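You operate a simulated robot arm through the tools that you are given. There is no shell and no other tool. Be economical: measure what you need, move in short steps, check, and stop when the job is done.

You run a simulated robot arm. Do the job below in one go: nothing can be reset, and whatever is moved stays where it is left.

## Task
Play cassette T-215 from its start at Normal speed and stop at count 030.
Fine: load it, wind it back before Play; that speed alone; watch the counter, stop while it shows that count; leave it loaded, the speed set, the level dial as it is.

The check looks at the end state, three seconds after you hand in, the way a careful person would. Anything else that was tipped, shoved, dropped, spilled or broken makes it a failure.

## Robot
A 6-joint arm with a two-finger parallel gripper, fixed in place. Base frame: the origin is at the foot of the arm, x ahead of it, y to its left, z up. Lengths are in m, angles in degrees, forces in N, time in s.
With the tool pointing down near the work surface it reaches from about 0.18 to 0.46 m from the base axis. Its first joint turns from -70.0 to 70.0 degrees. Payload 1.9 kg.
The TCP is the grasp point between the finger pads, 0.023 m short of the fingertips. In the tool frame z runs along the fingers and y along their closing line. The gripper opens to 0.094 m. The fingers are 0.038 m wide and 0.01 m thick; the gripper's body (0.054 by 0.096 m) begins 0.039 m behind the TCP.
Orientation is told as [roll, pitch, yaw] about the base's x, y, z axes, in that order, counted from this pose: with the fingers straight down and closing along the base's y, the tool's x points along the base's -x, its y along +y and its z along -z.

## Interface
- The arm moves only by the tool servo_tool. Its argument "deltas" is a list of rows, each a list of 7 numbers: the gripper command, from -1 (fully open) to 1 (shut), values between in proportion, then the shift along the tool's x, y, z in units of 40 mm (1.0 is 40 mm), then the turn, a rotation vector about the tool's x, y, z in units of 5 degrees (1.0 is 5 degrees). In form: [[hand, dx, dy, dz, rx, ry, rz], ...]. A call has 1 to 10 rows; each row shifts and turns the commanded pose from where the row before left it, along the tool's axes as they then stand. A call with a number of a shift or a turn outside -1 to 1 is refused whole. Each row takes 0.2 s and may step no farther than 0.05 m and 8.6 degrees from the row before; otherwise, or with a gripper value out of range, the whole call is refused. A pose out of reach is approached as far as the arm can. The call stops where the force on the tool passes 90 N (or 10 N more than at its start, if that is more) or the arm is blocked; 0.2 s more then pass. Each finger travels about 0.108 m/s and halts on what it meets, pressing with about 32 N; the grip force reading is that of the motor and also rises with nothing between the fingers. The clock runs only during rows and for 0.2 s after the last one: add rows that do not move to give the fingers time. It gives the time, the measured TCP pose, the force on the tool (base axes), the opening and the grip force at its end, in the units of the frame above (readings bear some noise), with the torque about the TCP (base axes, N m) and any sound that the robot's microphone picked up.
- Cameras (640 x 400 px; columns grow to the right, rows downward): "scene" is fixed at [0.0464, 0.3016, 0.4327]; the picture's right is [-0.86, -0.51, 0.00], its down [-0.25, 0.43, -0.87] and it looks along [0.44, -0.75, -0.50] (base axes); focal length 245 px, centre (320, 200). "wrist" rides on the gripper at [0.087, 0.016, -0.075] in the tool frame; the picture's right is [-0.18, 0.98, 0.00], its down [-0.58, -0.11, -0.81] and it looks along [-0.79, -0.15, 0.59] (tool axes); focal length 243 px, centre (320, 200). There is no depth. A picture from a camera that has moved, and an enlarged one, comes with that camera's place and axes in the base frame and with its lens.
- camera(camera): a new picture of that camera. It takes no simulated time.
- close_up(camera, box): a new picture of the part [left, top, right, bottom] of that camera's present view, enlarged. It takes no simulated time.
- hand_in(): hands the job in; it is judged then, once.

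Work in short steps. Places have to be worked out from the pictures, the camera data and where the tool is seen: move nearer, look again, correct. Check each grasp and each placing, and mend what went wrong. You have 120 turns and 64 pictures in all, those below and enlarged ones among them. Open the gripper and draw the arm clear of the work before you hand the job in, unless the task says otherwise; then end with one line.

The tools are called after "Call:" as a command line: name --pt "numbers of a row" for each row, then --argument value for the rest, lists and objects as JSON in quotes. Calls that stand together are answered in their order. servo_tool: Moves the arm, as the interface text tells. Its arguments: {"type":"object","properties":{"deltas":{"type":"array","items":{"type":"array","items":{"type":"number"}}}},"required":["deltas"]} The other tools are called the same way: camera (camera) takes a picture; close_up (camera, box) takes an enlarged picture of a part of a camera's view; hand_in () hands the job in.

At the start:

```text
t: 0.0
ee_pos: [0.3212, -0.0584, 0.3523]
ee_rot: [0.1, -0.2, 0.0]
ft_force: [0.6, -0.4, 0.0]
torque: [0.02, -0.02, 0.01]
opening: 0.094
gripper_force: 0.1
```

scene: 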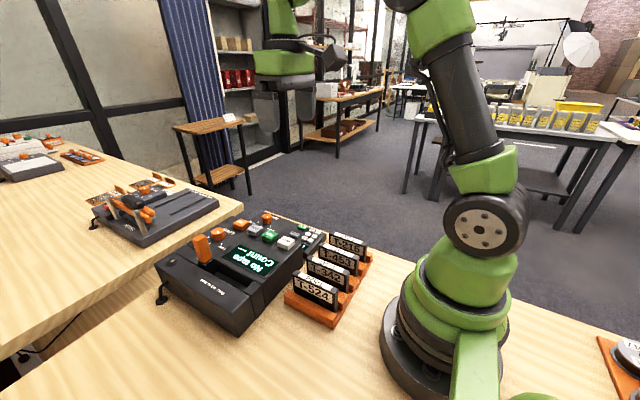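
wrist: 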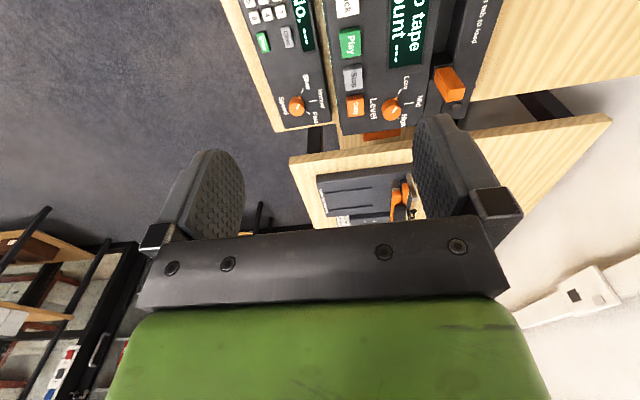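

I start by looking closely at the deck, the cassette rack, and the wrist view to read labels.

Call:
close_up --camera "scene" --box '[150, 200, 390, 350]'

Call:
close_up --camera "wrist" --box '[220, 0, 500, 175]'

```text
2.67 times, centred on (270, 275) of scene
camera zoom: at [0.0464, 0.3016, 0.4327], right [-0.86, -0.51, 0.0], down [-0.25, 0.43, -0.87], along [0.44, -0.75, -0.5], focal length 654 px, centre (453, 0)
```

zoom: 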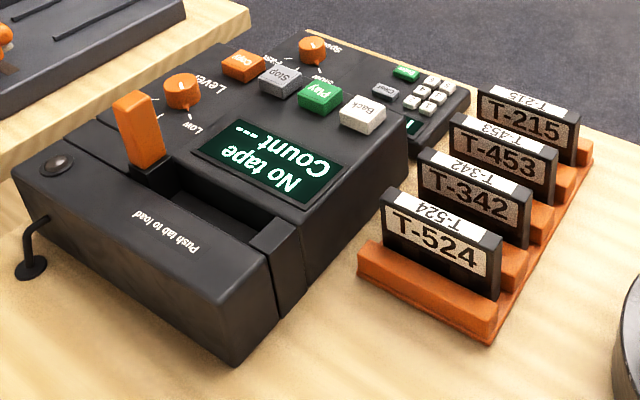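

```text
2.29 times, centred on (360, 88) of wrist
camera zoom: at [0.2348, -0.0421, 0.4256], right [0.18, 0.98, 0.0], down [0.58, -0.11, 0.81], along [0.79, -0.15, -0.59], focal length 555 px, centre (229, 457)
```

zoom: 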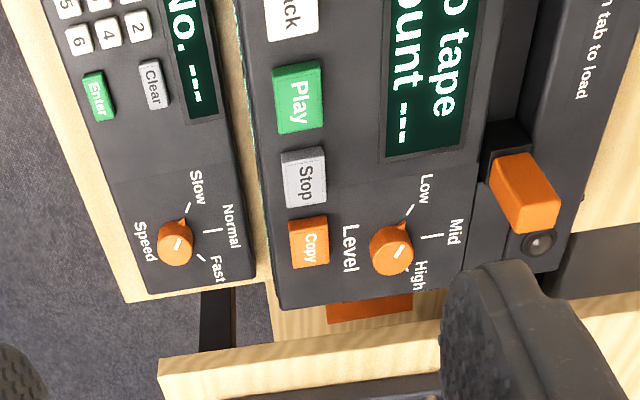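

The deck is left of the rack: slot with tab, Back/Play/Stop/Copy buttons, and a Speed dial that appears to point to Slow. I tilt the tool about y so the wrist camera looks more steeply down at the deck and rack.

Call:
servo_tool --pt "-1 0 0 0 0 1 0" --pt "-1 0 0 0 0 1 0" --pt "-1 0 0 0 0 1 0" --pt "-1 0 0 0 0 1 0" --pt "-1 0 0 0 0 1 0" --pt "-1 0 0 0 0 1 0" --pt "-1 0 0 0 0 1 0"

Call:
camera --camera "wrist"

```text
t: 1.0
ee_pos: [0.3226, -0.0645, 0.3523]
ee_rot: [-2.2, 18.5, -1.0]
ft_force: [125.0, -4.0, -194.7]
torque: [-3.75, 1.97, -2.49]
opening: 0.0941
gripper_force: 0.1
out of reach, approached as far as the arm can: row 5
stopped in row 5: the force on the tool passed its limit at 576 N (the readings are from after the stop); the commanded pose is now the measured one
```

```text
59 pictures are left
camera wrist: at [0.264, -0.044, 0.4481], right [0.18, 0.98, -0.09], down [0.81, -0.09, 0.58], along [0.56, -0.18, -0.81], focal length 243 px, centre (320, 200)
```

wrist: 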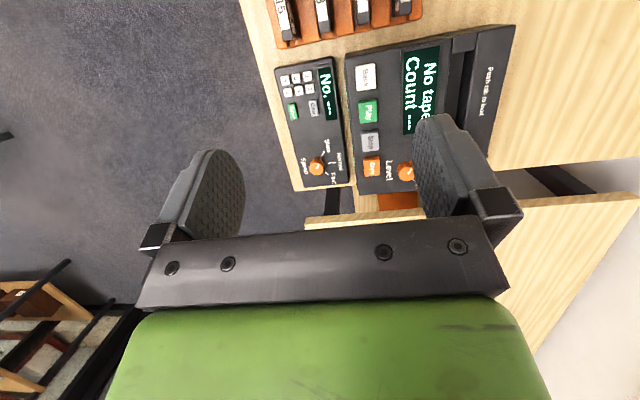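

The view is good but the arm met its own limits; I back off the tilt a little and check that the force is gone.

Call:
servo_tool --pt "-1 0 0 0 0 -0.8 0" --pt "-1 0 0 0 0.4 -0.5 0" --pt "-1 0 0 0 0 0 0"

```text
t: 1.8
ee_pos: [0.3215, -0.0625, 0.3508]
ee_rot: [-3.7, 12.0, -0.6]
ft_force: [0.1, -0.2, 0.7]
torque: [0.04, 0.0, -0.02]
opening: 0.094
gripper_force: 0.0
```

Force is clear. I straighten the roll and move back and left to get an all-in-one view of the deck and rack.

Call:
servo_tool --pt "-1 0.5 0.8 0 -0.74 0 0" --pt "-1 0.5 0.8 0 0 0 0" --pt "-1 0.5 0.5 0 0 0 0" --pt "-1 0 0 0 0 0 0"

Call:
camera --camera "wrist"

```text
t: 2.8
ee_pos: [0.2623, 0.0224, 0.3616]
ee_rot: [0.0, 12.1, -0.6]
ft_force: [-0.4, 0.1, -0.7]
torque: [0.01, -0.01, 0.0]
opening: 0.0941
gripper_force: 0.2
```

```text
58 pictures are left
camera wrist: at [0.1939, 0.04, 0.4519], right [0.19, 0.98, -0.04], down [0.74, -0.12, 0.67], along [0.65, -0.16, -0.74], focal length 243 px, centre (320, 200)
```

wrist: 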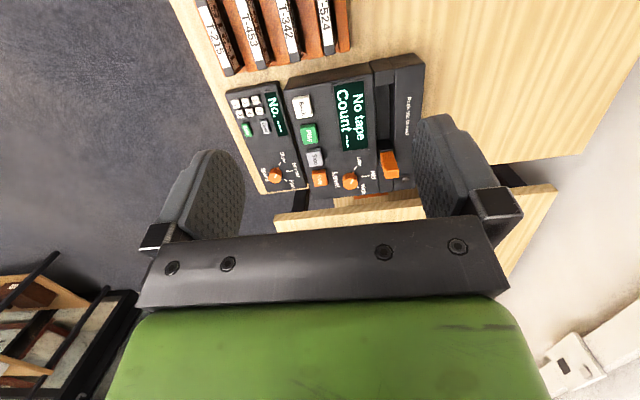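

Call:
close_up --camera "wrist" --box '[170, 0, 442, 170]'

Call:
close_up --camera "wrist" --box '[220, 70, 420, 205]'

```text
2.35 times, centred on (306, 85) of wrist
camera zoom: at [0.1939, 0.04, 0.4519], right [0.19, 0.98, -0.04], down [0.74, -0.12, 0.67], along [0.65, -0.16, -0.74], focal length 571 px, centre (353, 471)
```

zoom: 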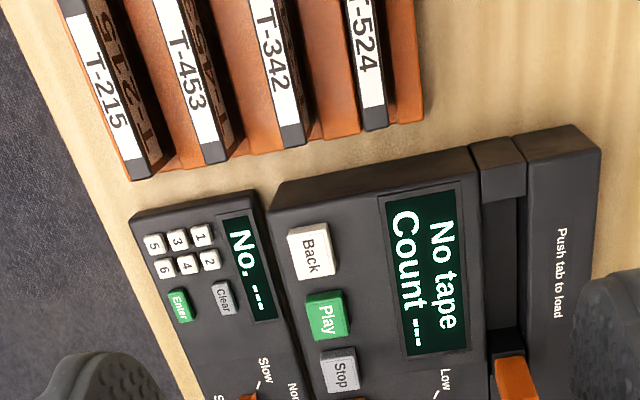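

```text
2.96 times, centred on (320, 138) of wrist
camera zoom: at [0.1939, 0.04, 0.4519], right [0.19, 0.98, -0.04], down [0.74, -0.12, 0.67], along [0.65, -0.16, -0.74], focal length 719 px, centre (320, 385)
```

zoom: 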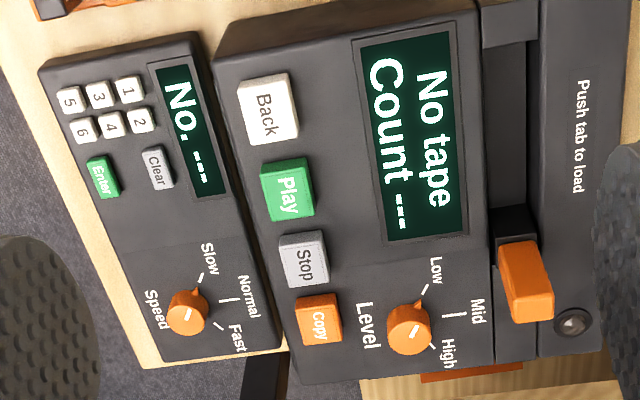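

Estimates: T-215 top centre about (0.217, −0.124, 0.074), ~18 mm thick, lying along x; the slot is at about x 0.32–0.415, y 0.085–0.11. I level the tool and move above T-215 with a partial opening.

Call:
servo_tool --pt "-0.04 0 -0.7 0 0 -0.8 0" --pt "-0.04 0.1 -0.8 0.2 0 -0.8 0" --pt "-0.04 0.3 -0.8 0.4 0 -0.82 0.1" --pt "-0.04 0.3 -0.8 0.8 0 0 0" --pt "-0.04 0.2 -0.6 1 0 0 0" --pt "-0.04 0 0 1 0 0 0" --pt "-0.04 0 0 0 0 0 0"

Call:
camera --camera "wrist"

Call:
camera --camera "scene"

```text
t: 4.4
ee_pos: [0.2214, -0.1232, 0.228]
ee_rot: [0.1, 0.0, -1.2]
ft_force: [-0.7, 0.2, -0.1]
torque: [-0.02, -0.01, 0.0]
opening: 0.0489
gripper_force: 0.0
```

```text
55 pictures are left
camera wrist: at [0.1365, -0.1055, 0.3017], right [0.2, 0.98, 0.0], down [0.58, -0.12, 0.81], along [0.79, -0.16, -0.59], focal length 243 px, centre (320, 200)
```

wrist: 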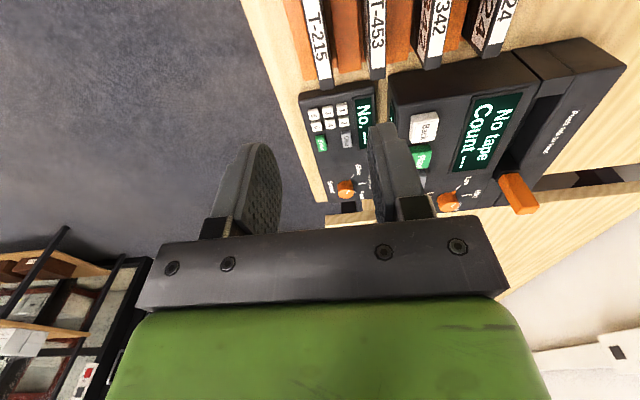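

```text
54 pictures are left
```

scene: 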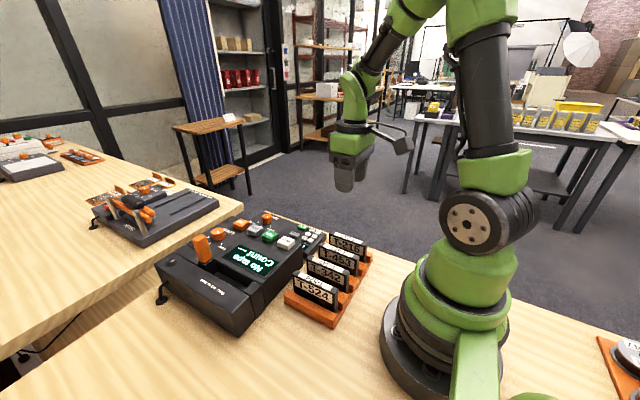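

The tool is centred over T-215 (fine). I trim yaw and y, narrow the opening a bit, and go down most of the way, then look.

Call:
servo_tool --pt "0.1 0.13 -0.03 0.8 0 0 -0.24" --pt "0.1 0 0 0.8 0 0 0" --pt "0.1 0 0 0.7 0 0 0" --pt "0.1 0 0 0.4 0 0 0" --pt "0.1 0 0 0 0 0 0"

Call:
close_up --camera "scene" --box '[270, 180, 430, 280]'

Call:
camera --camera "wrist"

```text
t: 5.6
ee_pos: [0.2179, -0.1263, 0.1186]
ee_rot: [0.1, 0.0, 0.0]
ft_force: [-0.3, -0.2, 0.4]
torque: [0.01, -0.02, 0.03]
opening: 0.0422
gripper_force: 0.0
```

```text
4.00 times, centred on (350, 230) of scene
camera zoom: at [0.0464, 0.3016, 0.4327], right [-0.86, -0.51, 0.0], down [-0.25, 0.43, -0.87], along [0.44, -0.75, -0.5], focal length 981 px, centre (200, 80)
```

zoom: 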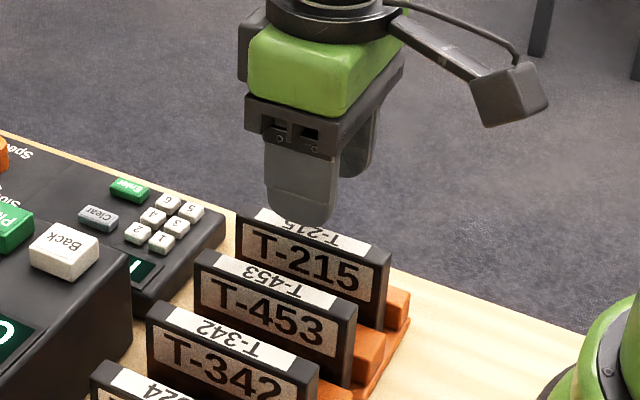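

```text
52 pictures are left
camera wrist: at [0.1311, -0.1097, 0.1919], right [0.18, 0.98, 0.0], down [0.58, -0.11, 0.81], along [0.79, -0.15, -0.59], focal length 243 px, centre (320, 200)
```

wrist: 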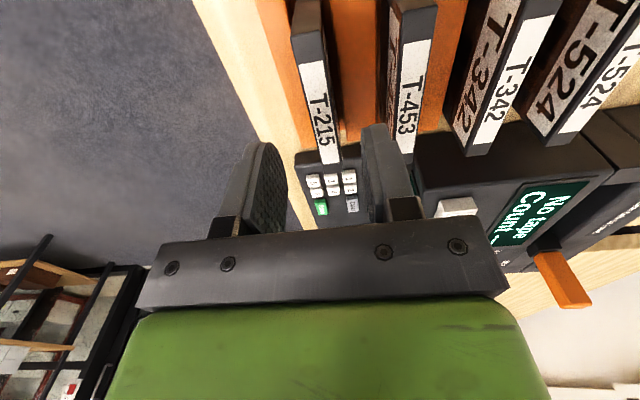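

The cassette centre reads about (0.214, −0.1238). I shift +2.5 mm in y, descend to z≈0.077 and close.

Call:
servo_tool --pt "0.1 0.08 0.063 0.4 0 0 0" --pt "0.1 0 0 0.64 0 0 0" --pt "0.1 0 0 0 0 0 0" --pt "0.7 0 0 0 0 0 0" --pt "1 0 0 0 0 0 0" --pt "1 0 0 0 0 0 0"

Call:
close_up --camera "scene" --box '[270, 180, 430, 280]'

```text
t: 7.0
ee_pos: [0.2149, -0.1243, 0.0773]
ee_rot: [0.0, -0.1, 0.0]
ft_force: [-0.1, 0.5, 0.4]
torque: [0.01, 0.03, -0.01]
opening: 0.0138
gripper_force: 31.6
```

```text
4.00 times, centred on (350, 230) of scene
camera zoom: at [0.0464, 0.3016, 0.4327], right [-0.86, -0.51, 0.0], down [-0.25, 0.43, -0.87], along [0.44, -0.75, -0.5], focal length 981 px, centre (200, 80)
```

zoom: 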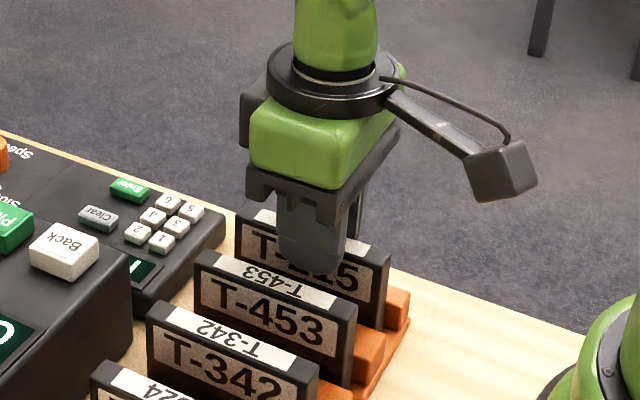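

Grip holds (13.8 mm). Lift straight up.

Call:
servo_tool --pt "1 0 0 -0.5 0 0 0" --pt "1 0 0 -0.8 0 0 0" --pt "1 0 0 -1 0 0 0" --pt "1 0 0 -1 0 0 0" --pt "1 0 0 0 0 0 0"

Call:
camera --camera "scene"

```text
t: 8.2
ee_pos: [0.2155, -0.1265, 0.2117]
ee_rot: [0.0, 0.0, 0.1]
ft_force: [0.3, 0.6, -1.4]
torque: [-0.02, 0.01, 0.01]
opening: 0.014
gripper_force: 31.8
```

```text
50 pictures are left
```

scene: 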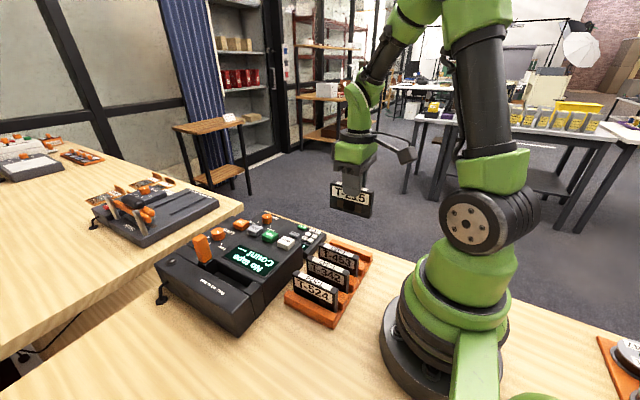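

T-215 is in hand. I swing over to behind the deck slot to look at it from the wrist camera.

Call:
servo_tool --pt "1 -0.2 0.9 0 0 0 0" --pt "1 -0.2 0.9 0 0 0 0" --pt "1 -0.2 0.9 0 0 0 0" --pt "1 -0.2 0.9 0 0 0 0" --pt "1 -0.2 0.9 0 0 0 0" --pt "1 -0.2 0.9 0 0 0 0" --pt "1 0 0.2 0 0 0 0" --pt "1 0 0 0 0 0 0"

Call:
camera --camera "wrist"

Call:
close_up --camera "scene" --box '[150, 150, 390, 300]'

```text
t: 10.0
ee_pos: [0.262, 0.0992, 0.2109]
ee_rot: [-0.1, 0.0, 0.0]
ft_force: [-0.7, -1.0, 0.6]
torque: [-0.01, 0.03, 0.03]
opening: 0.014
gripper_force: 31.9
```

```text
49 pictures are left
camera wrist: at [0.1754, 0.1159, 0.2837], right [0.18, 0.98, 0.0], down [0.58, -0.11, 0.81], along [0.79, -0.15, -0.59], focal length 243 px, centre (320, 200)
```

wrist: 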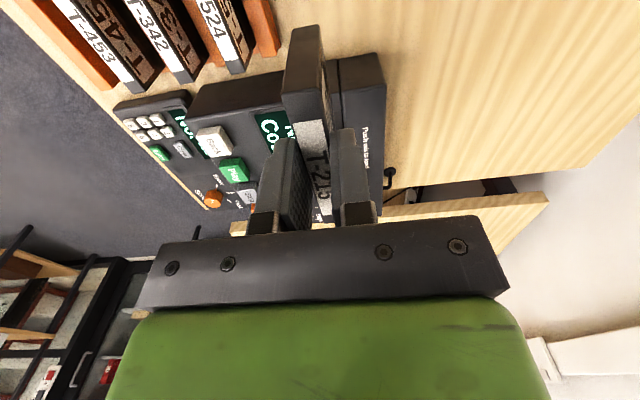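

```text
2.67 times, centred on (270, 225) of scene
camera zoom: at [0.0464, 0.3016, 0.4327], right [-0.86, -0.51, 0.0], down [-0.25, 0.43, -0.87], along [0.44, -0.75, -0.5], focal length 654 px, centre (453, 133)
```

zoom: 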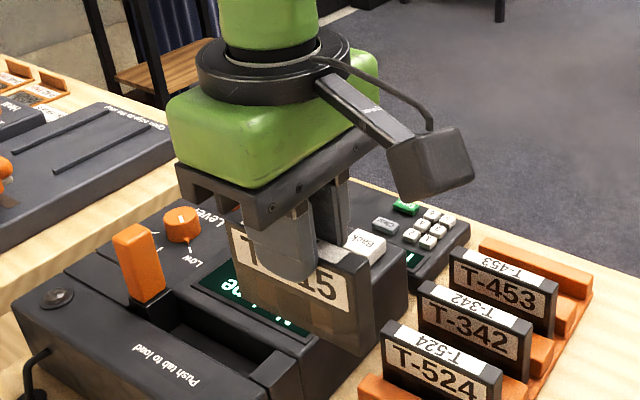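

The cassette hides the slot from the wrist camera; I shift +y 7 cm for an unobstructed look at the slot.

Call:
servo_tool --pt "1 0 0.9 -0.4 0 0 0" --pt "1 0 0.9 -0.4 0 0 0" --pt "1 0 0 0 0 0 0"

Call:
close_up --camera "wrist" --box '[100, 40, 340, 190]'

Call:
close_up --camera "scene" --box '[150, 200, 310, 340]'

```text
t: 10.8
ee_pos: [0.2628, 0.1719, 0.242]
ee_rot: [0.0, 0.0, 0.1]
ft_force: [0.3, 0.6, 0.0]
torque: [0.03, -0.03, 0.01]
opening: 0.0139
gripper_force: 32.1
```

```text
2.67 times, centred on (220, 115) of wrist
camera zoom: at [0.1766, 0.1881, 0.3151], right [0.18, 0.98, 0.0], down [0.58, -0.11, 0.81], along [0.79, -0.15, -0.59], focal length 647 px, centre (587, 427)
```

zoom: 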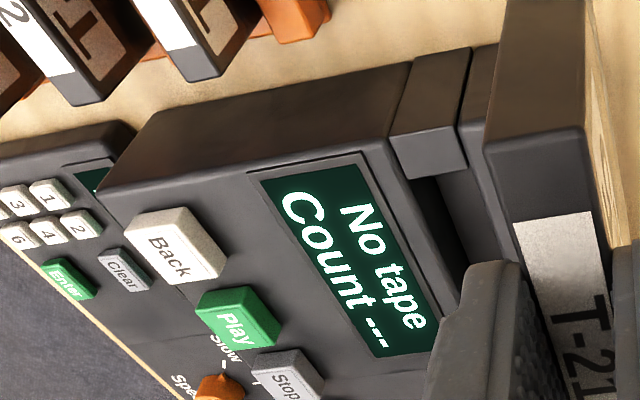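

```text
2.86 times, centred on (230, 270) of scene
camera zoom: at [0.0464, 0.3016, 0.4327], right [-0.86, -0.51, 0.0], down [-0.25, 0.43, -0.87], along [0.44, -0.75, -0.5], focal length 700 px, centre (577, 0)
```

zoom: 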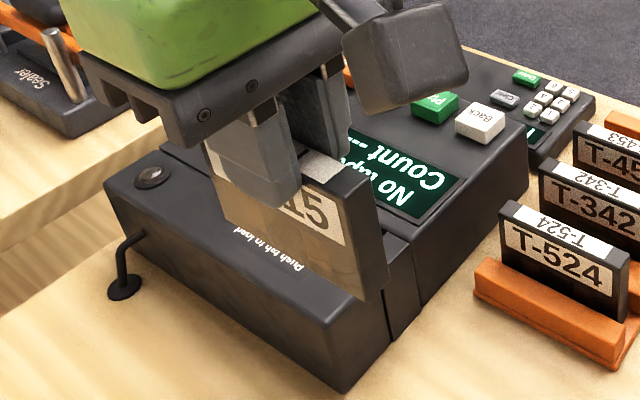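

Slot edges: y≈0.084–0.110, from x≈0.32. I need the tab/far end clearly, so I move the gripper out of the scene camera's line and zoom in.

Call:
servo_tool --pt "1 0.5 -0.9 0 0 0 0" --pt "1 0.5 -0.9 0 0 0 0" --pt "1 0.5 -0.9 0 0 0 0" --pt "1 0 -0.9 0 0 0 0" --pt "1 0 0 0 0 0 0"

Call:
close_up --camera "scene" --box '[170, 215, 290, 300]'

Call:
close_up --camera "wrist" --box '[380, 30, 620, 230]'

```text
t: 12.0
ee_pos: [0.2011, 0.0273, 0.243]
ee_rot: [0.1, 0.0, 0.2]
ft_force: [0.1, -0.4, 0.6]
torque: [0.04, 0.02, -0.01]
opening: 0.0138
gripper_force: 32.5
```

```text
4.71 times, centred on (230, 258) of scene
camera zoom: at [0.0464, 0.3016, 0.4327], right [-0.86, -0.51, 0.0], down [-0.25, 0.43, -0.87], along [0.44, -0.75, -0.5], focal length 1154 px, centre (744, -71)
```

zoom: 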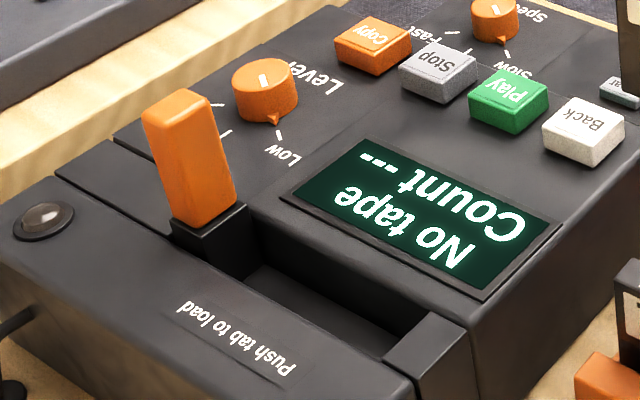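

```text
2.00 times, centred on (500, 130) of wrist
camera zoom: at [0.1139, 0.0445, 0.3173], right [0.18, 0.98, 0.0], down [0.58, -0.11, 0.81], along [0.79, -0.15, -0.59], focal length 485 px, centre (-40, 340)
```

zoom: 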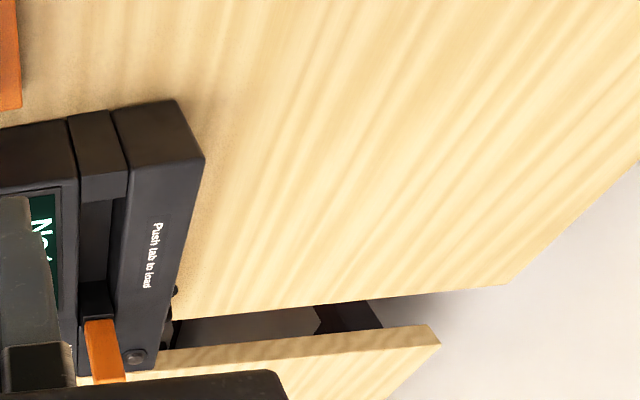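

The slot is ≈0.322–0.427 in x, floor near z≈0.038, with a sliding carriage carrying the orange tab at the +x end. The cassette is ~67 mm tall. I move above the slot centre (0.374, 0.097).

Call:
servo_tool --pt "1 -0.9 0.4 0 0 0 0" --pt "1 -0.9 0.4 0 0 0 0" --pt "1 -0.9 0.4 0.2 0 0 0" --pt "1 -0.9 0.4 0.4 0 0 0" --pt "1 -0.72 0.15 0.4 0 0 -0.04" --pt "1 0 0 0 0 0 0"

Call:
close_up --camera "scene" --box '[150, 170, 310, 310]'

Call:
camera --camera "wrist"

```text
t: 13.4
ee_pos: [0.3757, 0.0993, 0.2016]
ee_rot: [-0.1, 0.2, 0.2]
ft_force: [-16.5, -2.2, 0.6]
torque: [-0.12, 1.06, -0.08]
opening: 0.0141
gripper_force: 32.3
```

```text
2.86 times, centred on (230, 240) of scene
camera zoom: at [0.0464, 0.3016, 0.4327], right [-0.86, -0.51, 0.0], down [-0.25, 0.43, -0.87], along [0.44, -0.75, -0.5], focal length 700 px, centre (577, 86)
```

zoom: 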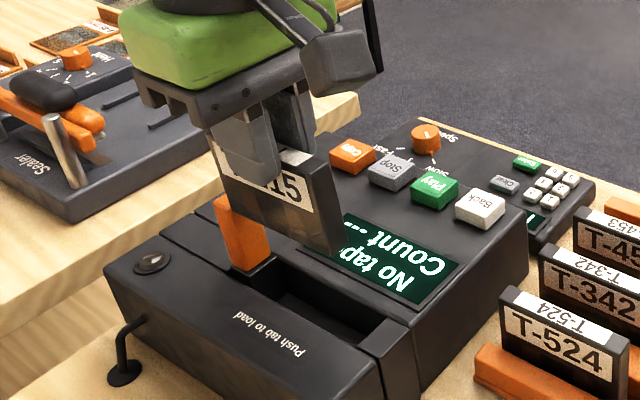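

```text
42 pictures are left
camera wrist: at [0.2902, 0.1146, 0.2758], right [0.18, 0.98, 0.0], down [0.59, -0.11, 0.8], along [0.79, -0.15, -0.59], focal length 243 px, centre (320, 200)
```

wrist: 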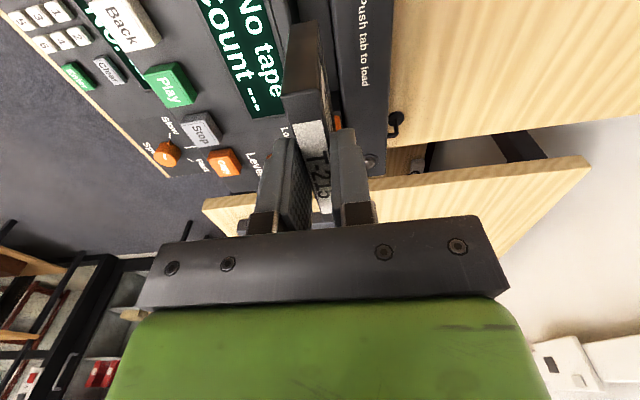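

Force −16 N in x: the cassette's front edge is touching the tab top. I back off (−x) and up, then re-measure.

Call:
servo_tool --pt "1 0.3 0 0 0 0 0" --pt "1 0.2 0 -0.5 0 0 0" --pt "1 0 0 -0.3 0 0 0" --pt "1 0 0 0 0 0 0"

Call:
close_up --camera "scene" --box '[170, 160, 290, 300]'

```text
t: 14.4
ee_pos: [0.3554, 0.0972, 0.2349]
ee_rot: [0.0, -0.1, 0.3]
ft_force: [-1.1, 0.8, -0.5]
torque: [0.0, -0.03, 0.0]
opening: 0.0139
gripper_force: 31.8
```

```text
2.86 times, centred on (230, 230) of scene
camera zoom: at [0.0464, 0.3016, 0.4327], right [-0.86, -0.51, 0.0], down [-0.25, 0.43, -0.87], along [0.44, -0.75, -0.5], focal length 700 px, centre (577, 114)
```

zoom: 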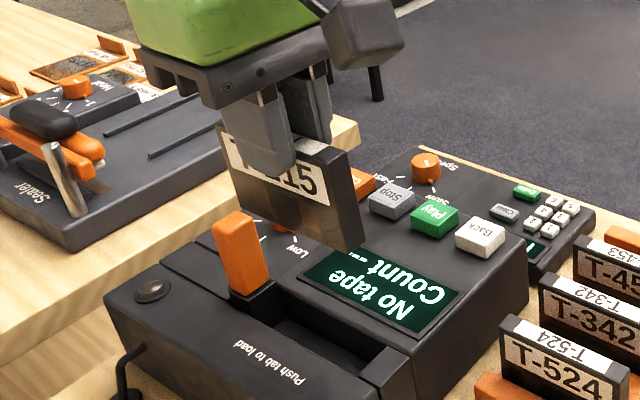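

Call:
close_up --camera "scene" --box '[190, 225, 286, 285]'

```text
6.67 times, centred on (238, 255) of scene
camera zoom: at [0.0464, 0.3016, 0.4327], right [-0.86, -0.51, 0.0], down [-0.25, 0.43, -0.87], along [0.44, -0.75, -0.5], focal length 1635 px, centre (867, -167)
```

zoom: 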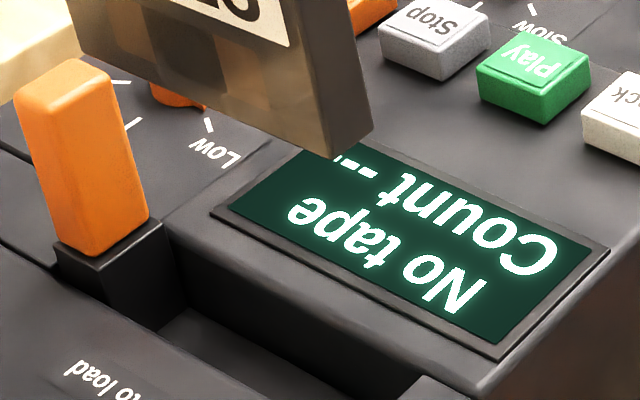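

Tab top stands at about z≈0.14, x≈0.42, so the cassette must enter with TCP x≈0.370. I move there at a height just above the tab-touch level and check forces.

Call:
servo_tool --pt "1 -0.2 0 0.2 0 0 -0.05" --pt "1 -0.18 0 0.3 0 0 0" --pt "1 0 0 0.3 0 0 0" --pt "1 0 0 0 0 0 0"

```text
t: 15.4
ee_pos: [0.3713, 0.0988, 0.2022]
ee_rot: [0.1, -0.1, 0.5]
ft_force: [0.4, 0.0, -0.4]
torque: [0.01, -0.02, 0.01]
opening: 0.0139
gripper_force: 32.3
```

No contact. I trim yaw/y and descend until the cassette bottom is just above the deck, watching forces.

Call:
servo_tool --pt "1 0 -0.04 0.4 0 0 0.1" --pt "1 0 0 0.4 0 0 0" --pt "1 0 0 0.4 0 0 0" --pt "1 0 0 0.3 0 0 0" --pt "1 0 0 0 0 0 0"

Call:
close_up --camera "scene" --box '[170, 190, 290, 310]'

Call:
close_up --camera "wrist" --box '[220, 0, 440, 140]'

```text
t: 16.6
ee_pos: [0.3713, 0.0953, 0.1425]
ee_rot: [-0.1, 0.0, 0.0]
ft_force: [0.3, 0.8, -1.0]
torque: [0.01, 0.01, -0.02]
opening: 0.014
gripper_force: 32.0
```

```text
3.33 times, centred on (230, 250) of scene
camera zoom: at [0.0464, 0.3016, 0.4327], right [-0.86, -0.51, 0.0], down [-0.25, 0.43, -0.87], along [0.44, -0.75, -0.5], focal length 817 px, centre (620, 33)
```

zoom: 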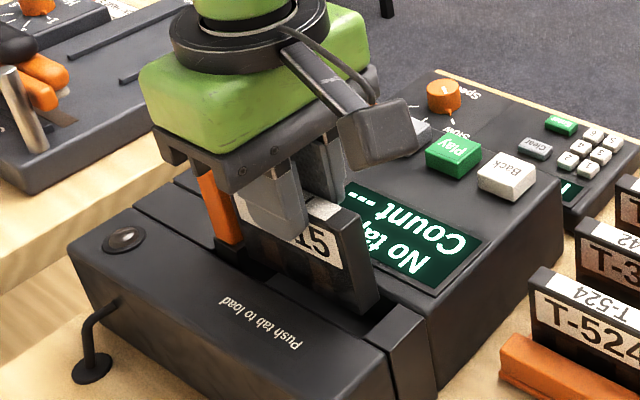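

```text
2.86 times, centred on (330, 70) of wrist
camera zoom: at [0.2846, 0.1127, 0.2159], right [0.18, 0.98, 0.0], down [0.58, -0.11, 0.81], along [0.79, -0.15, -0.59], focal length 693 px, centre (291, 571)
```

zoom: 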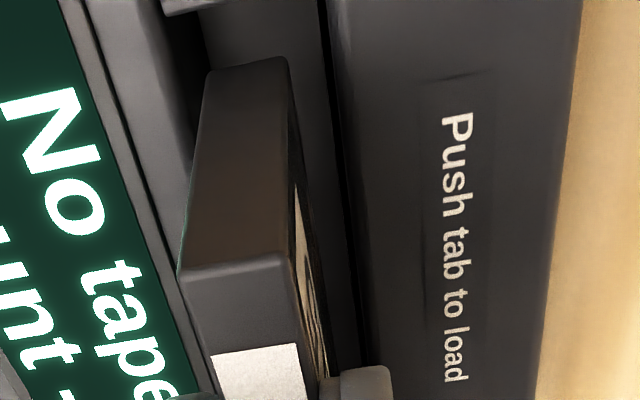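

The cassette hangs beside the tab, no contact; its −x end is at ≈0.328 vs block 0.321, and it needs ≈+3 mm in y to be centred. Lower into the slot.

Call:
servo_tool --pt "1 0.03 0.08 0.2 0 0 0" --pt "1 0 0 0.25 0 0 0" --pt "1 0 0 0.2 0 0 0" --pt "1 0 0 0.1 0 0 0" --pt "1 0 0 0 0 0 0"

```text
t: 17.8
ee_pos: [0.3709, 0.0988, 0.1133]
ee_rot: [0.0, -0.1, 0.1]
ft_force: [1.0, 1.1, 0.7]
torque: [0.04, -0.1, 0.03]
opening: 0.0139
gripper_force: 31.6
```

Inside the slot without contact. Continue down in 2 mm steps to find the floor.

Call:
servo_tool --pt "1 0 0 0.06 0 0 0" --pt "1 0 0 0.06 0 0 0" --pt "1 0 0 0.05 0 0 0" --pt "1 0 0 0 0 0 0"

Call:
close_up --camera "scene" --box '[170, 190, 290, 310]'

```text
t: 18.8
ee_pos: [0.3704, 0.0993, 0.106]
ee_rot: [0.0, 0.0, 0.0]
ft_force: [0.4, 1.0, 1.1]
torque: [0.0, -0.02, 0.01]
opening: 0.0141
gripper_force: 31.7
```

```text
3.33 times, centred on (230, 250) of scene
camera zoom: at [0.0464, 0.3016, 0.4327], right [-0.86, -0.51, 0.0], down [-0.25, 0.43, -0.87], along [0.44, -0.75, -0.5], focal length 817 px, centre (620, 33)
```

zoom: 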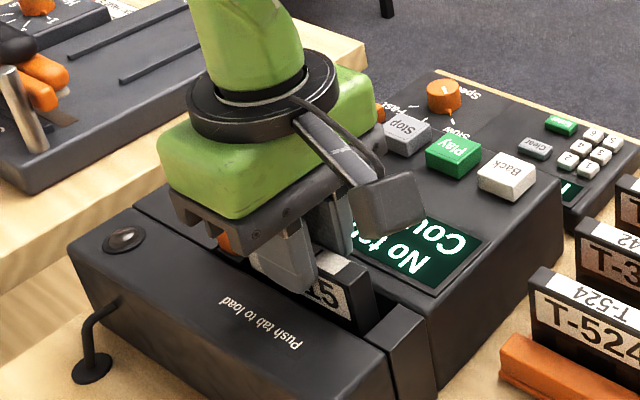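

Still no floor contact; keep stepping down.

Call:
servo_tool --pt "1 0 0 0.06 0 0 0" --pt "1 0 0 0.05 0 0 0" --pt "1 0 0 0 0 0 0"

```text
t: 19.6
ee_pos: [0.3698, 0.0987, 0.1012]
ee_rot: [0.0, 0.1, 0.0]
ft_force: [0.7, 0.4, -0.2]
torque: [0.01, 0.01, 0.0]
opening: 0.0137
gripper_force: 31.9
```

Call:
servo_tool --pt "1 0 0 0.06 0 0 0" --pt "1 0 0 0.06 0 0 0" --pt "1 0 0 0 0 0 0"

Call:
close_up --camera "wrist" --box '[220, 0, 440, 140]'

```text
t: 20.4
ee_pos: [0.3694, 0.1001, 0.0965]
ee_rot: [-0.1, 0.1, -0.1]
ft_force: [0.5, 0.1, -0.1]
torque: [0.0, 0.01, 0.01]
opening: 0.0141
gripper_force: 32.1
```

```text
2.86 times, centred on (330, 70) of wrist
camera zoom: at [0.2836, 0.1158, 0.1696], right [0.18, 0.98, 0.0], down [0.58, -0.11, 0.81], along [0.79, -0.15, -0.59], focal length 693 px, centre (291, 571)
```

zoom: 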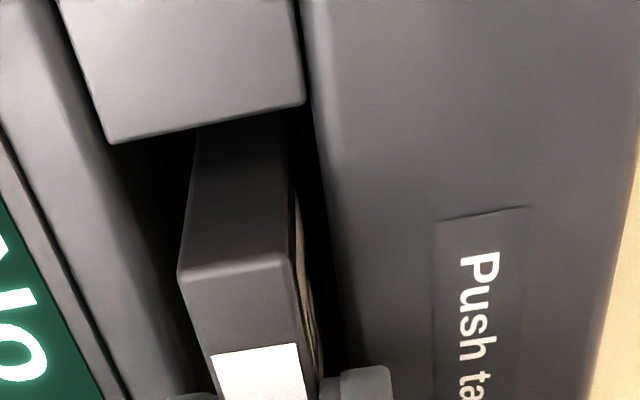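

Well centred; floor still lower. A few more small steps (fingertips at 0.0735, deck ≈0.0625).

Call:
servo_tool --pt "1 0 0 0.05 0 0 0" --pt "1 0 0 0.05 0 0 0" --pt "1 0 0 0.03 0 0 0" --pt "1 0 0 0 0 0 0"

```text
t: 21.4
ee_pos: [0.371, 0.0981, 0.0934]
ee_rot: [0.1, -0.2, -0.2]
ft_force: [-18.6, -5.5, 54.6]
torque: [-0.37, 0.96, 0.03]
opening: 0.0139
gripper_force: 32.1
```

Floor contact (54 N up) at TCP ≈0.094. I relieve 1 mm and open gradually, only slightly so fingers stay clear of deck parts.

Call:
servo_tool --pt "1 0 0 -0.03 0 0 0" --pt "0.5 0 0 0 0 0 0" --pt "0.1 0 0 0 0 0 0" --pt "0.1 0 0 0 0 0 0" --pt "0.1 0 0 -0.5 0 0 0" --pt "0.1 0 0 -1 0 0 0" --pt "0.1 0 0 -1 0 0 0" --pt "0.1 0 0 0 0 0 0"

Call:
close_up --camera "scene" --box '[150, 190, 310, 310]'

Call:
camera --camera "wrist"

```text
t: 23.2
ee_pos: [0.3712, 0.0992, 0.1925]
ee_rot: [0.0, 0.0, -0.1]
ft_force: [-0.4, 0.9, -0.1]
torque: [0.0, 0.01, -0.01]
opening: 0.0424
gripper_force: 0.0
```

```text
3.33 times, centred on (230, 250) of scene
camera zoom: at [0.0464, 0.3016, 0.4327], right [-0.86, -0.51, 0.0], down [-0.25, 0.43, -0.87], along [0.44, -0.75, -0.5], focal length 817 px, centre (620, 33)
```

zoom: 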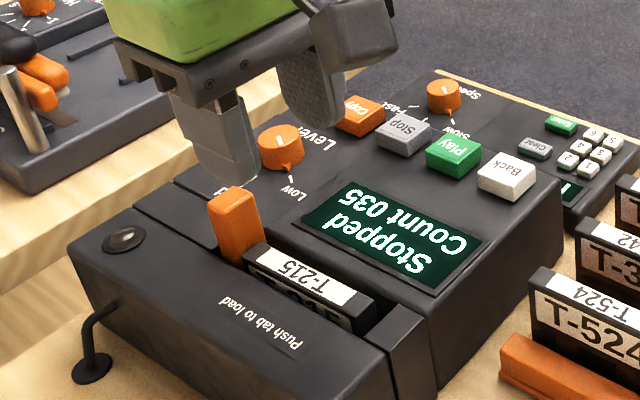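

```text
34 pictures are left
camera wrist: at [0.2844, 0.116, 0.2658], right [0.18, 0.98, 0.0], down [0.58, -0.11, 0.81], along [0.79, -0.15, -0.59], focal length 243 px, centre (320, 200)
```

wrist: 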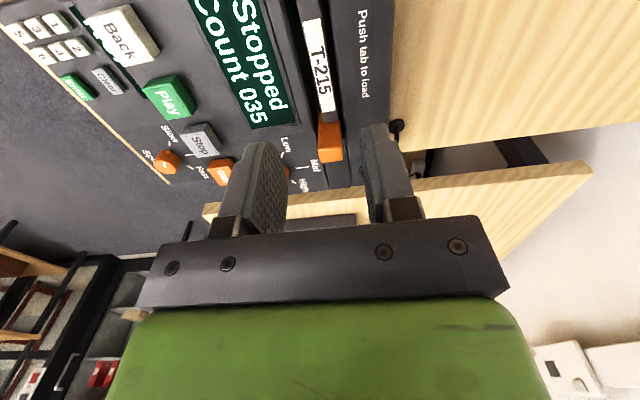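

The display now shows "Stopped / Count 035": the cassette is seated. Next the Speed knob, triangulated at ≈(0.460, −0.114, 0.045). I move over there at safe height, then yaw −45° so the fingers straddle the pointer.

Call:
servo_tool --pt "0.1 0 -0.8 -0.2 0 0 0" --pt "0.1 -0.2 -0.9 0 0 0 0" --pt "0.1 -0.3 -0.9 0 0 0 0" --pt "0.1 -0.4 -0.9 0 0 0 0" --pt "0.1 -0.4 -0.9 0 0 0 0" --pt "0.1 -0.4 -0.9 0.3 0 0 0" --pt "0.1 0 0 0.3 0 0 0" --pt "0.1 0 0 0 0 0 0"

Call:
servo_tool --pt "0.1 0 0 0 0 0 1" --pt "0.1 0 0 0 0 0 1" --pt "0.1 0 0 0 0 0 1" --pt "0.1 0 0 0 0 0 1" --pt "0.1 0 0 0 0 0 1" --pt "0.1 0 0 0 0 0 1" --pt "0.1 0 0 0 0 0 1" --pt "0.1 0 0 0 0 0 1" --pt "0.1 0 0 0 0 0 1" --pt "0.1 0 0 0 0 0 0"

Call:
close_up --camera "scene" --box '[180, 180, 340, 280]'

Call:
camera --camera "wrist"

```text
t: 25.0
ee_pos: [0.4385, -0.1134, 0.178]
ee_rot: [0.1, -0.1, -0.1]
ft_force: [-0.4, 0.2, -0.2]
torque: [-0.03, 0.01, -0.02]
opening: 0.0422
gripper_force: 0.0
```

```text
t: 27.2
ee_pos: [0.4377, -0.111, 0.1777]
ee_rot: [0.0, -0.1, -44.9]
ft_force: [-0.6, -0.2, 0.1]
torque: [0.0, 0.03, 0.02]
opening: 0.0422
gripper_force: 0.1
```

```text
4.00 times, centred on (260, 230) of scene
camera zoom: at [0.0464, 0.3016, 0.4327], right [-0.86, -0.51, 0.0], down [-0.25, 0.43, -0.87], along [0.44, -0.75, -0.5], focal length 981 px, centre (560, 80)
```

zoom: 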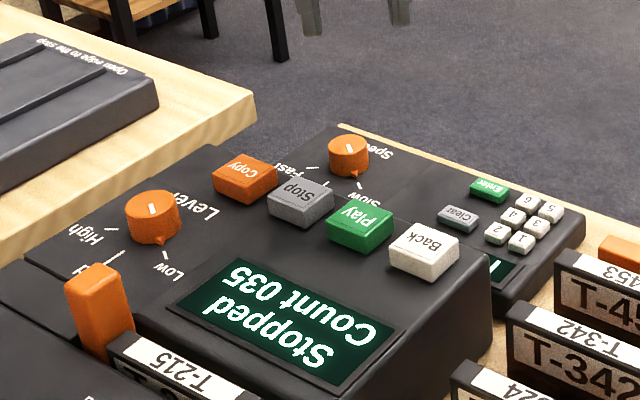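

```text
32 pictures are left
camera wrist: at [0.3881, -0.0391, 0.25], right [0.83, 0.56, 0.0], down [0.33, -0.49, 0.81], along [0.46, -0.67, -0.59], focal length 243 px, centre (320, 200)
```

wrist: 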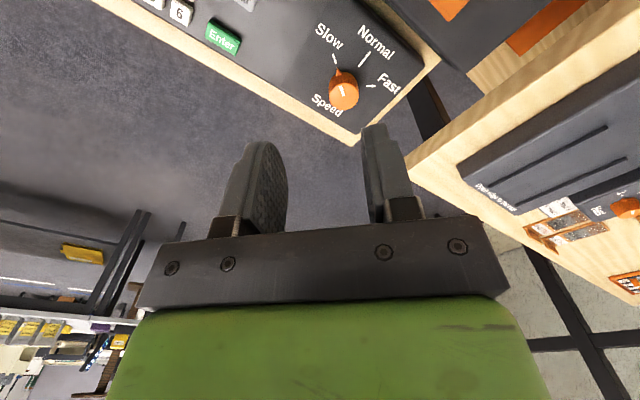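

The knob pointer is at Slow; fingers are aligned parallel to the pointer. I refine its position by moving closer: +30 mm x, −10 mm y, 50 mm down.

Call:
servo_tool --pt "0.1 -0.36 0.18 0.4 0 0 0" --pt "0.1 -0.35 0.17 0.4 0 0 0" --pt "0.1 0 0 0.45 0 0 0" --pt "0.1 0 0 0 0 0 0"

Call:
camera --camera "wrist"

Call:
close_up --camera "scene" --box '[200, 150, 320, 250]'

```text
t: 28.2
ee_pos: [0.4483, -0.1135, 0.1256]
ee_rot: [-0.1, -0.1, -45.0]
ft_force: [-0.5, 0.3, 0.1]
torque: [0.0, 0.02, 0.0]
opening: 0.0422
gripper_force: 0.0
out of reach, approached as far as the arm can: row 1, 2
```

```text
31 pictures are left
camera wrist: at [0.398, -0.0395, 0.1988], right [0.82, 0.57, 0.0], down [0.33, -0.49, 0.81], along [0.46, -0.67, -0.59], focal length 243 px, centre (320, 200)
```

wrist: 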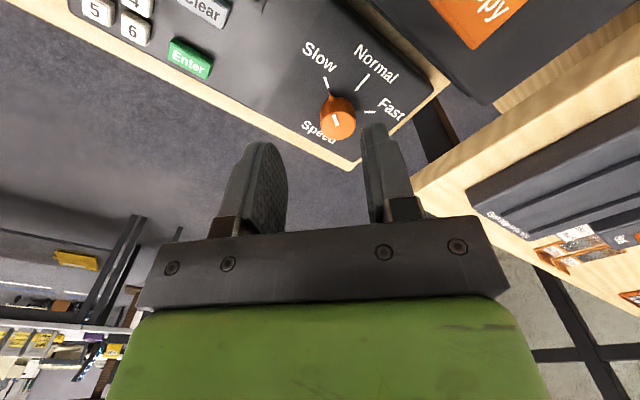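

```text
4.00 times, centred on (260, 200) of scene
camera zoom: at [0.0464, 0.3016, 0.4327], right [-0.86, -0.51, 0.0], down [-0.25, 0.43, -0.87], along [0.44, -0.75, -0.5], focal length 981 px, centre (560, 200)
```

zoom: 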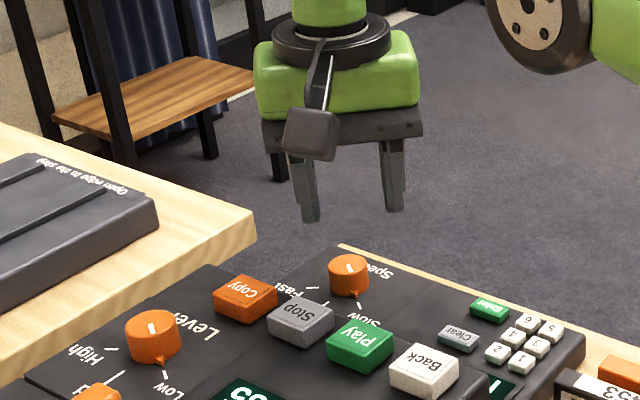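

Consistent triangulation puts the knob at ≈(0.477, −0.130), mid-height z≈0.03: past the straight-down reach. I tilt the tool 20° outward about the finger closing line (keeps pads vertical) to gain reach, and open a bit wider.

Call:
servo_tool --pt "-0.1 0 0 0 0 -1 0" --pt "-0.1 0 0 0 0 -1 0" --pt "-0.1 0 0 0 0 -1 0" --pt "-0.1 0 0 0 0 -1 0" --pt "-0.1 0 0 0 0 0 0"

```text
t: 29.4
ee_pos: [0.4484, -0.1146, 0.1243]
ee_rot: [0.1, -20.0, -45.1]
ft_force: [-0.5, -0.6, 0.0]
torque: [0.02, -0.01, 0.02]
opening: 0.0517
gripper_force: 0.0
```

Call:
servo_tool --pt "-0.1 -0.17 0.11 0.4 0 0 0" --pt "-0.1 -0.175 0.12 0.365 0 0 0" --pt "-0.1 0 0 0 0 0 0"

Call:
close_up --camera "scene" --box '[200, 170, 320, 250]'

Call:
camera --camera "wrist"

```text
t: 30.2
ee_pos: [0.4703, -0.1231, 0.1022]
ee_rot: [0.1, -20.0, -45.0]
ft_force: [0.0, -0.4, -0.4]
torque: [-0.03, 0.03, 0.01]
opening: 0.0514
gripper_force: 0.1
```

```text
5.00 times, centred on (260, 210) of scene
camera zoom: at [0.0464, 0.3016, 0.4327], right [-0.86, -0.51, 0.0], down [-0.25, 0.43, -0.87], along [0.44, -0.75, -0.5], focal length 1226 px, centre (620, 150)
```

zoom: 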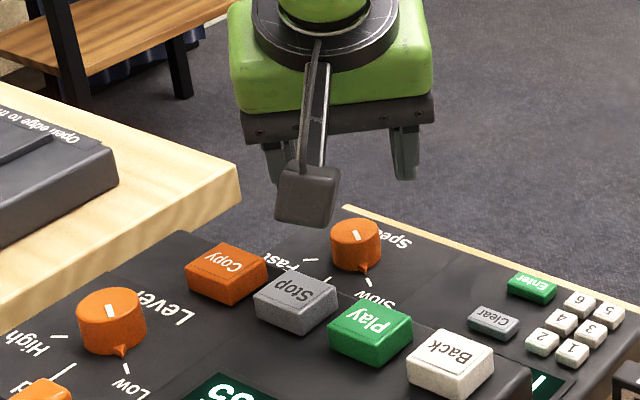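

```text
28 pictures are left
camera wrist: at [0.4067, -0.0365, 0.141], right [0.82, 0.57, 0.06], down [0.11, -0.27, 0.96], along [0.56, -0.77, -0.28], focal length 243 px, centre (320, 200)
```

wrist: 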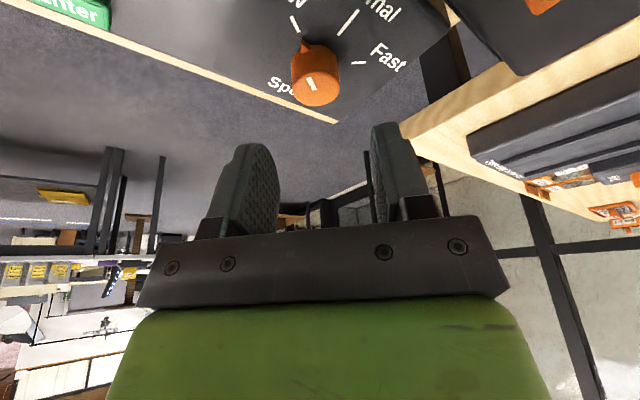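

The fingers are centred on the knob (≈(0.475, −0.127), z 0.018–0.043), but at 20° the wrist camera would come close to the deck buttons on descending. I reduce the tilt to 13° and start descending.

Call:
servo_tool --pt "-0.1 0 0 0 0 0.7 0" --pt "-0.1 0 0 0 0 0.7 0" --pt "-0.1 0.045 0 0.195 0 0 0" --pt "-0.1 0.045 0 0.195 0 0 0" --pt "-0.1 0 0 0 0 0 0"

```text
t: 31.4
ee_pos: [0.47, -0.1244, 0.086]
ee_rot: [0.1, -13.0, -45.0]
ft_force: [0.3, 0.5, 0.5]
torque: [-0.02, 0.0, -0.02]
opening: 0.0517
gripper_force: 0.1
```

Call:
servo_tool --pt "-0.1 0.1 0.03 0.4 0 0 0" --pt "-0.1 0.06 0 0.3 0 0 0" --pt "-0.1 0.03 0 0.12 0 0 0" --pt "-0.1 0 0 0 0 0 0"

Call:
camera --camera "wrist"

Call:
close_up --camera "scene" --box '[200, 170, 320, 250]'

```text
t: 32.4
ee_pos: [0.4702, -0.1234, 0.0527]
ee_rot: [0.0, -13.0, -45.0]
ft_force: [-0.2, 0.1, 0.0]
torque: [0.01, 0.02, -0.04]
opening: 0.0518
gripper_force: 0.0
```

```text
27 pictures are left
camera wrist: at [0.4107, -0.0393, 0.1042], right [0.82, 0.57, 0.04], down [0.19, -0.35, 0.92], along [0.54, -0.74, -0.4], focal length 243 px, centre (320, 200)
```

wrist: 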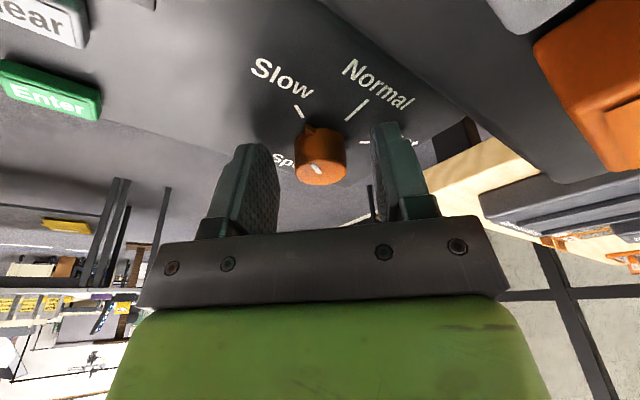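

```text
5.00 times, centred on (260, 210) of scene
camera zoom: at [0.0464, 0.3016, 0.4327], right [-0.86, -0.51, 0.0], down [-0.25, 0.43, -0.87], along [0.44, -0.75, -0.5], focal length 1226 px, centre (620, 150)
```

zoom: 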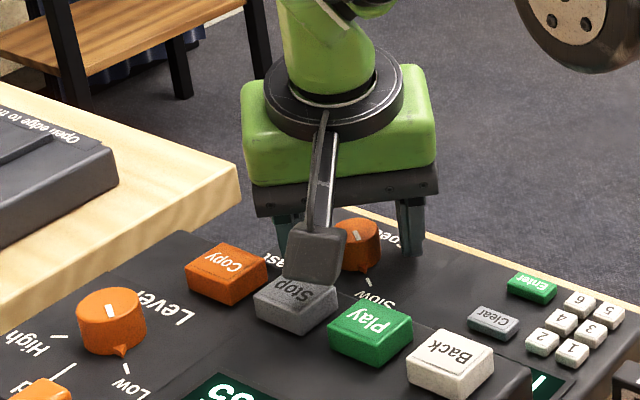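

The knob sits squarely between the pads. Close on it.

Call:
servo_tool --pt "0.2 0 0 0 0 0 0" --pt "0.5 0 0 0 0 0 0" --pt "1 0 0 0 0 0 0" --pt "1 0 0 0 0 0 0"

```text
t: 33.4
ee_pos: [0.4693, -0.1223, 0.0512]
ee_rot: [0.0, -13.0, -45.1]
ft_force: [-11.1, -6.9, 3.3]
torque: [-0.01, 0.35, -0.12]
opening: 0.0271
gripper_force: 45.2
```

Gripped (27 mm). Turn clockwise seen from above (tool rz +) in 5° steps, first 45°.

Call:
servo_tool --pt "1 0 -0.02 0 0 0 1" --pt "1 0 0 0 0 0 1" --pt "1 0 0 0 0 0 1" --pt "1 0 0 0 0 0 1" --pt "1 0 0 0 0 0 0"

Call:
camera --camera "wrist"

```text
t: 34.6
ee_pos: [0.4722, -0.1225, 0.053]
ee_rot: [4.8, -12.3, -65.4]
ft_force: [32.1, 11.3, -17.7]
torque: [-0.88, -0.43, 0.34]
opening: 0.0276
gripper_force: 44.6
```

```text
25 pictures are left
camera wrist: at [0.4388, -0.0261, 0.1072], right [0.96, 0.26, 0.12], down [0.01, -0.44, 0.9], along [0.29, -0.86, -0.42], focal length 243 px, centre (320, 200)
```

wrist: 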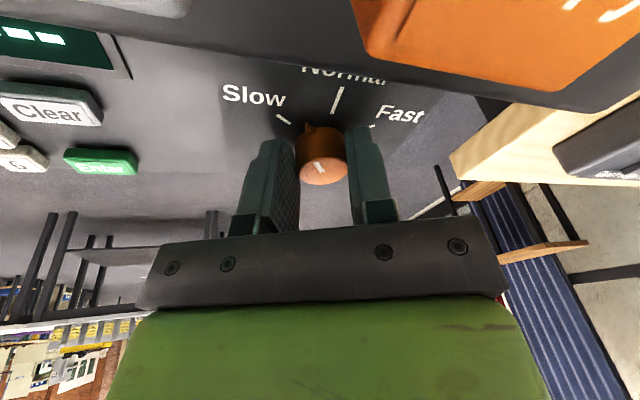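

The knob turns with the fingers (pointer between Slow and Normal). Continue another 20°.

Call:
servo_tool --pt "1 0 0.03 0 0 0 1" --pt "1 0 0.02 0 0 0 1" --pt "1 0 0 0 0 0 1" --pt "1 0 0 0 0 0 1" --pt "1 0 0 0 0 0 0"

Call:
camera --camera "wrist"

```text
t: 35.8
ee_pos: [0.4732, -0.1218, 0.0534]
ee_rot: [8.8, -10.0, -85.7]
ft_force: [39.1, 14.2, -7.8]
torque: [-0.33, -0.3, 0.34]
opening: 0.0284
gripper_force: 45.3
```

```text
24 pictures are left
camera wrist: at [0.4706, -0.0232, 0.1125], right [0.98, -0.08, 0.18], down [-0.2, -0.45, 0.87], along [0.01, -0.89, -0.46], focal length 243 px, centre (320, 200)
```

wrist: 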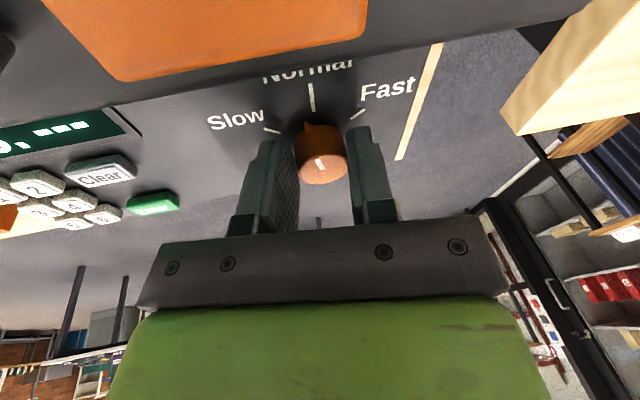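

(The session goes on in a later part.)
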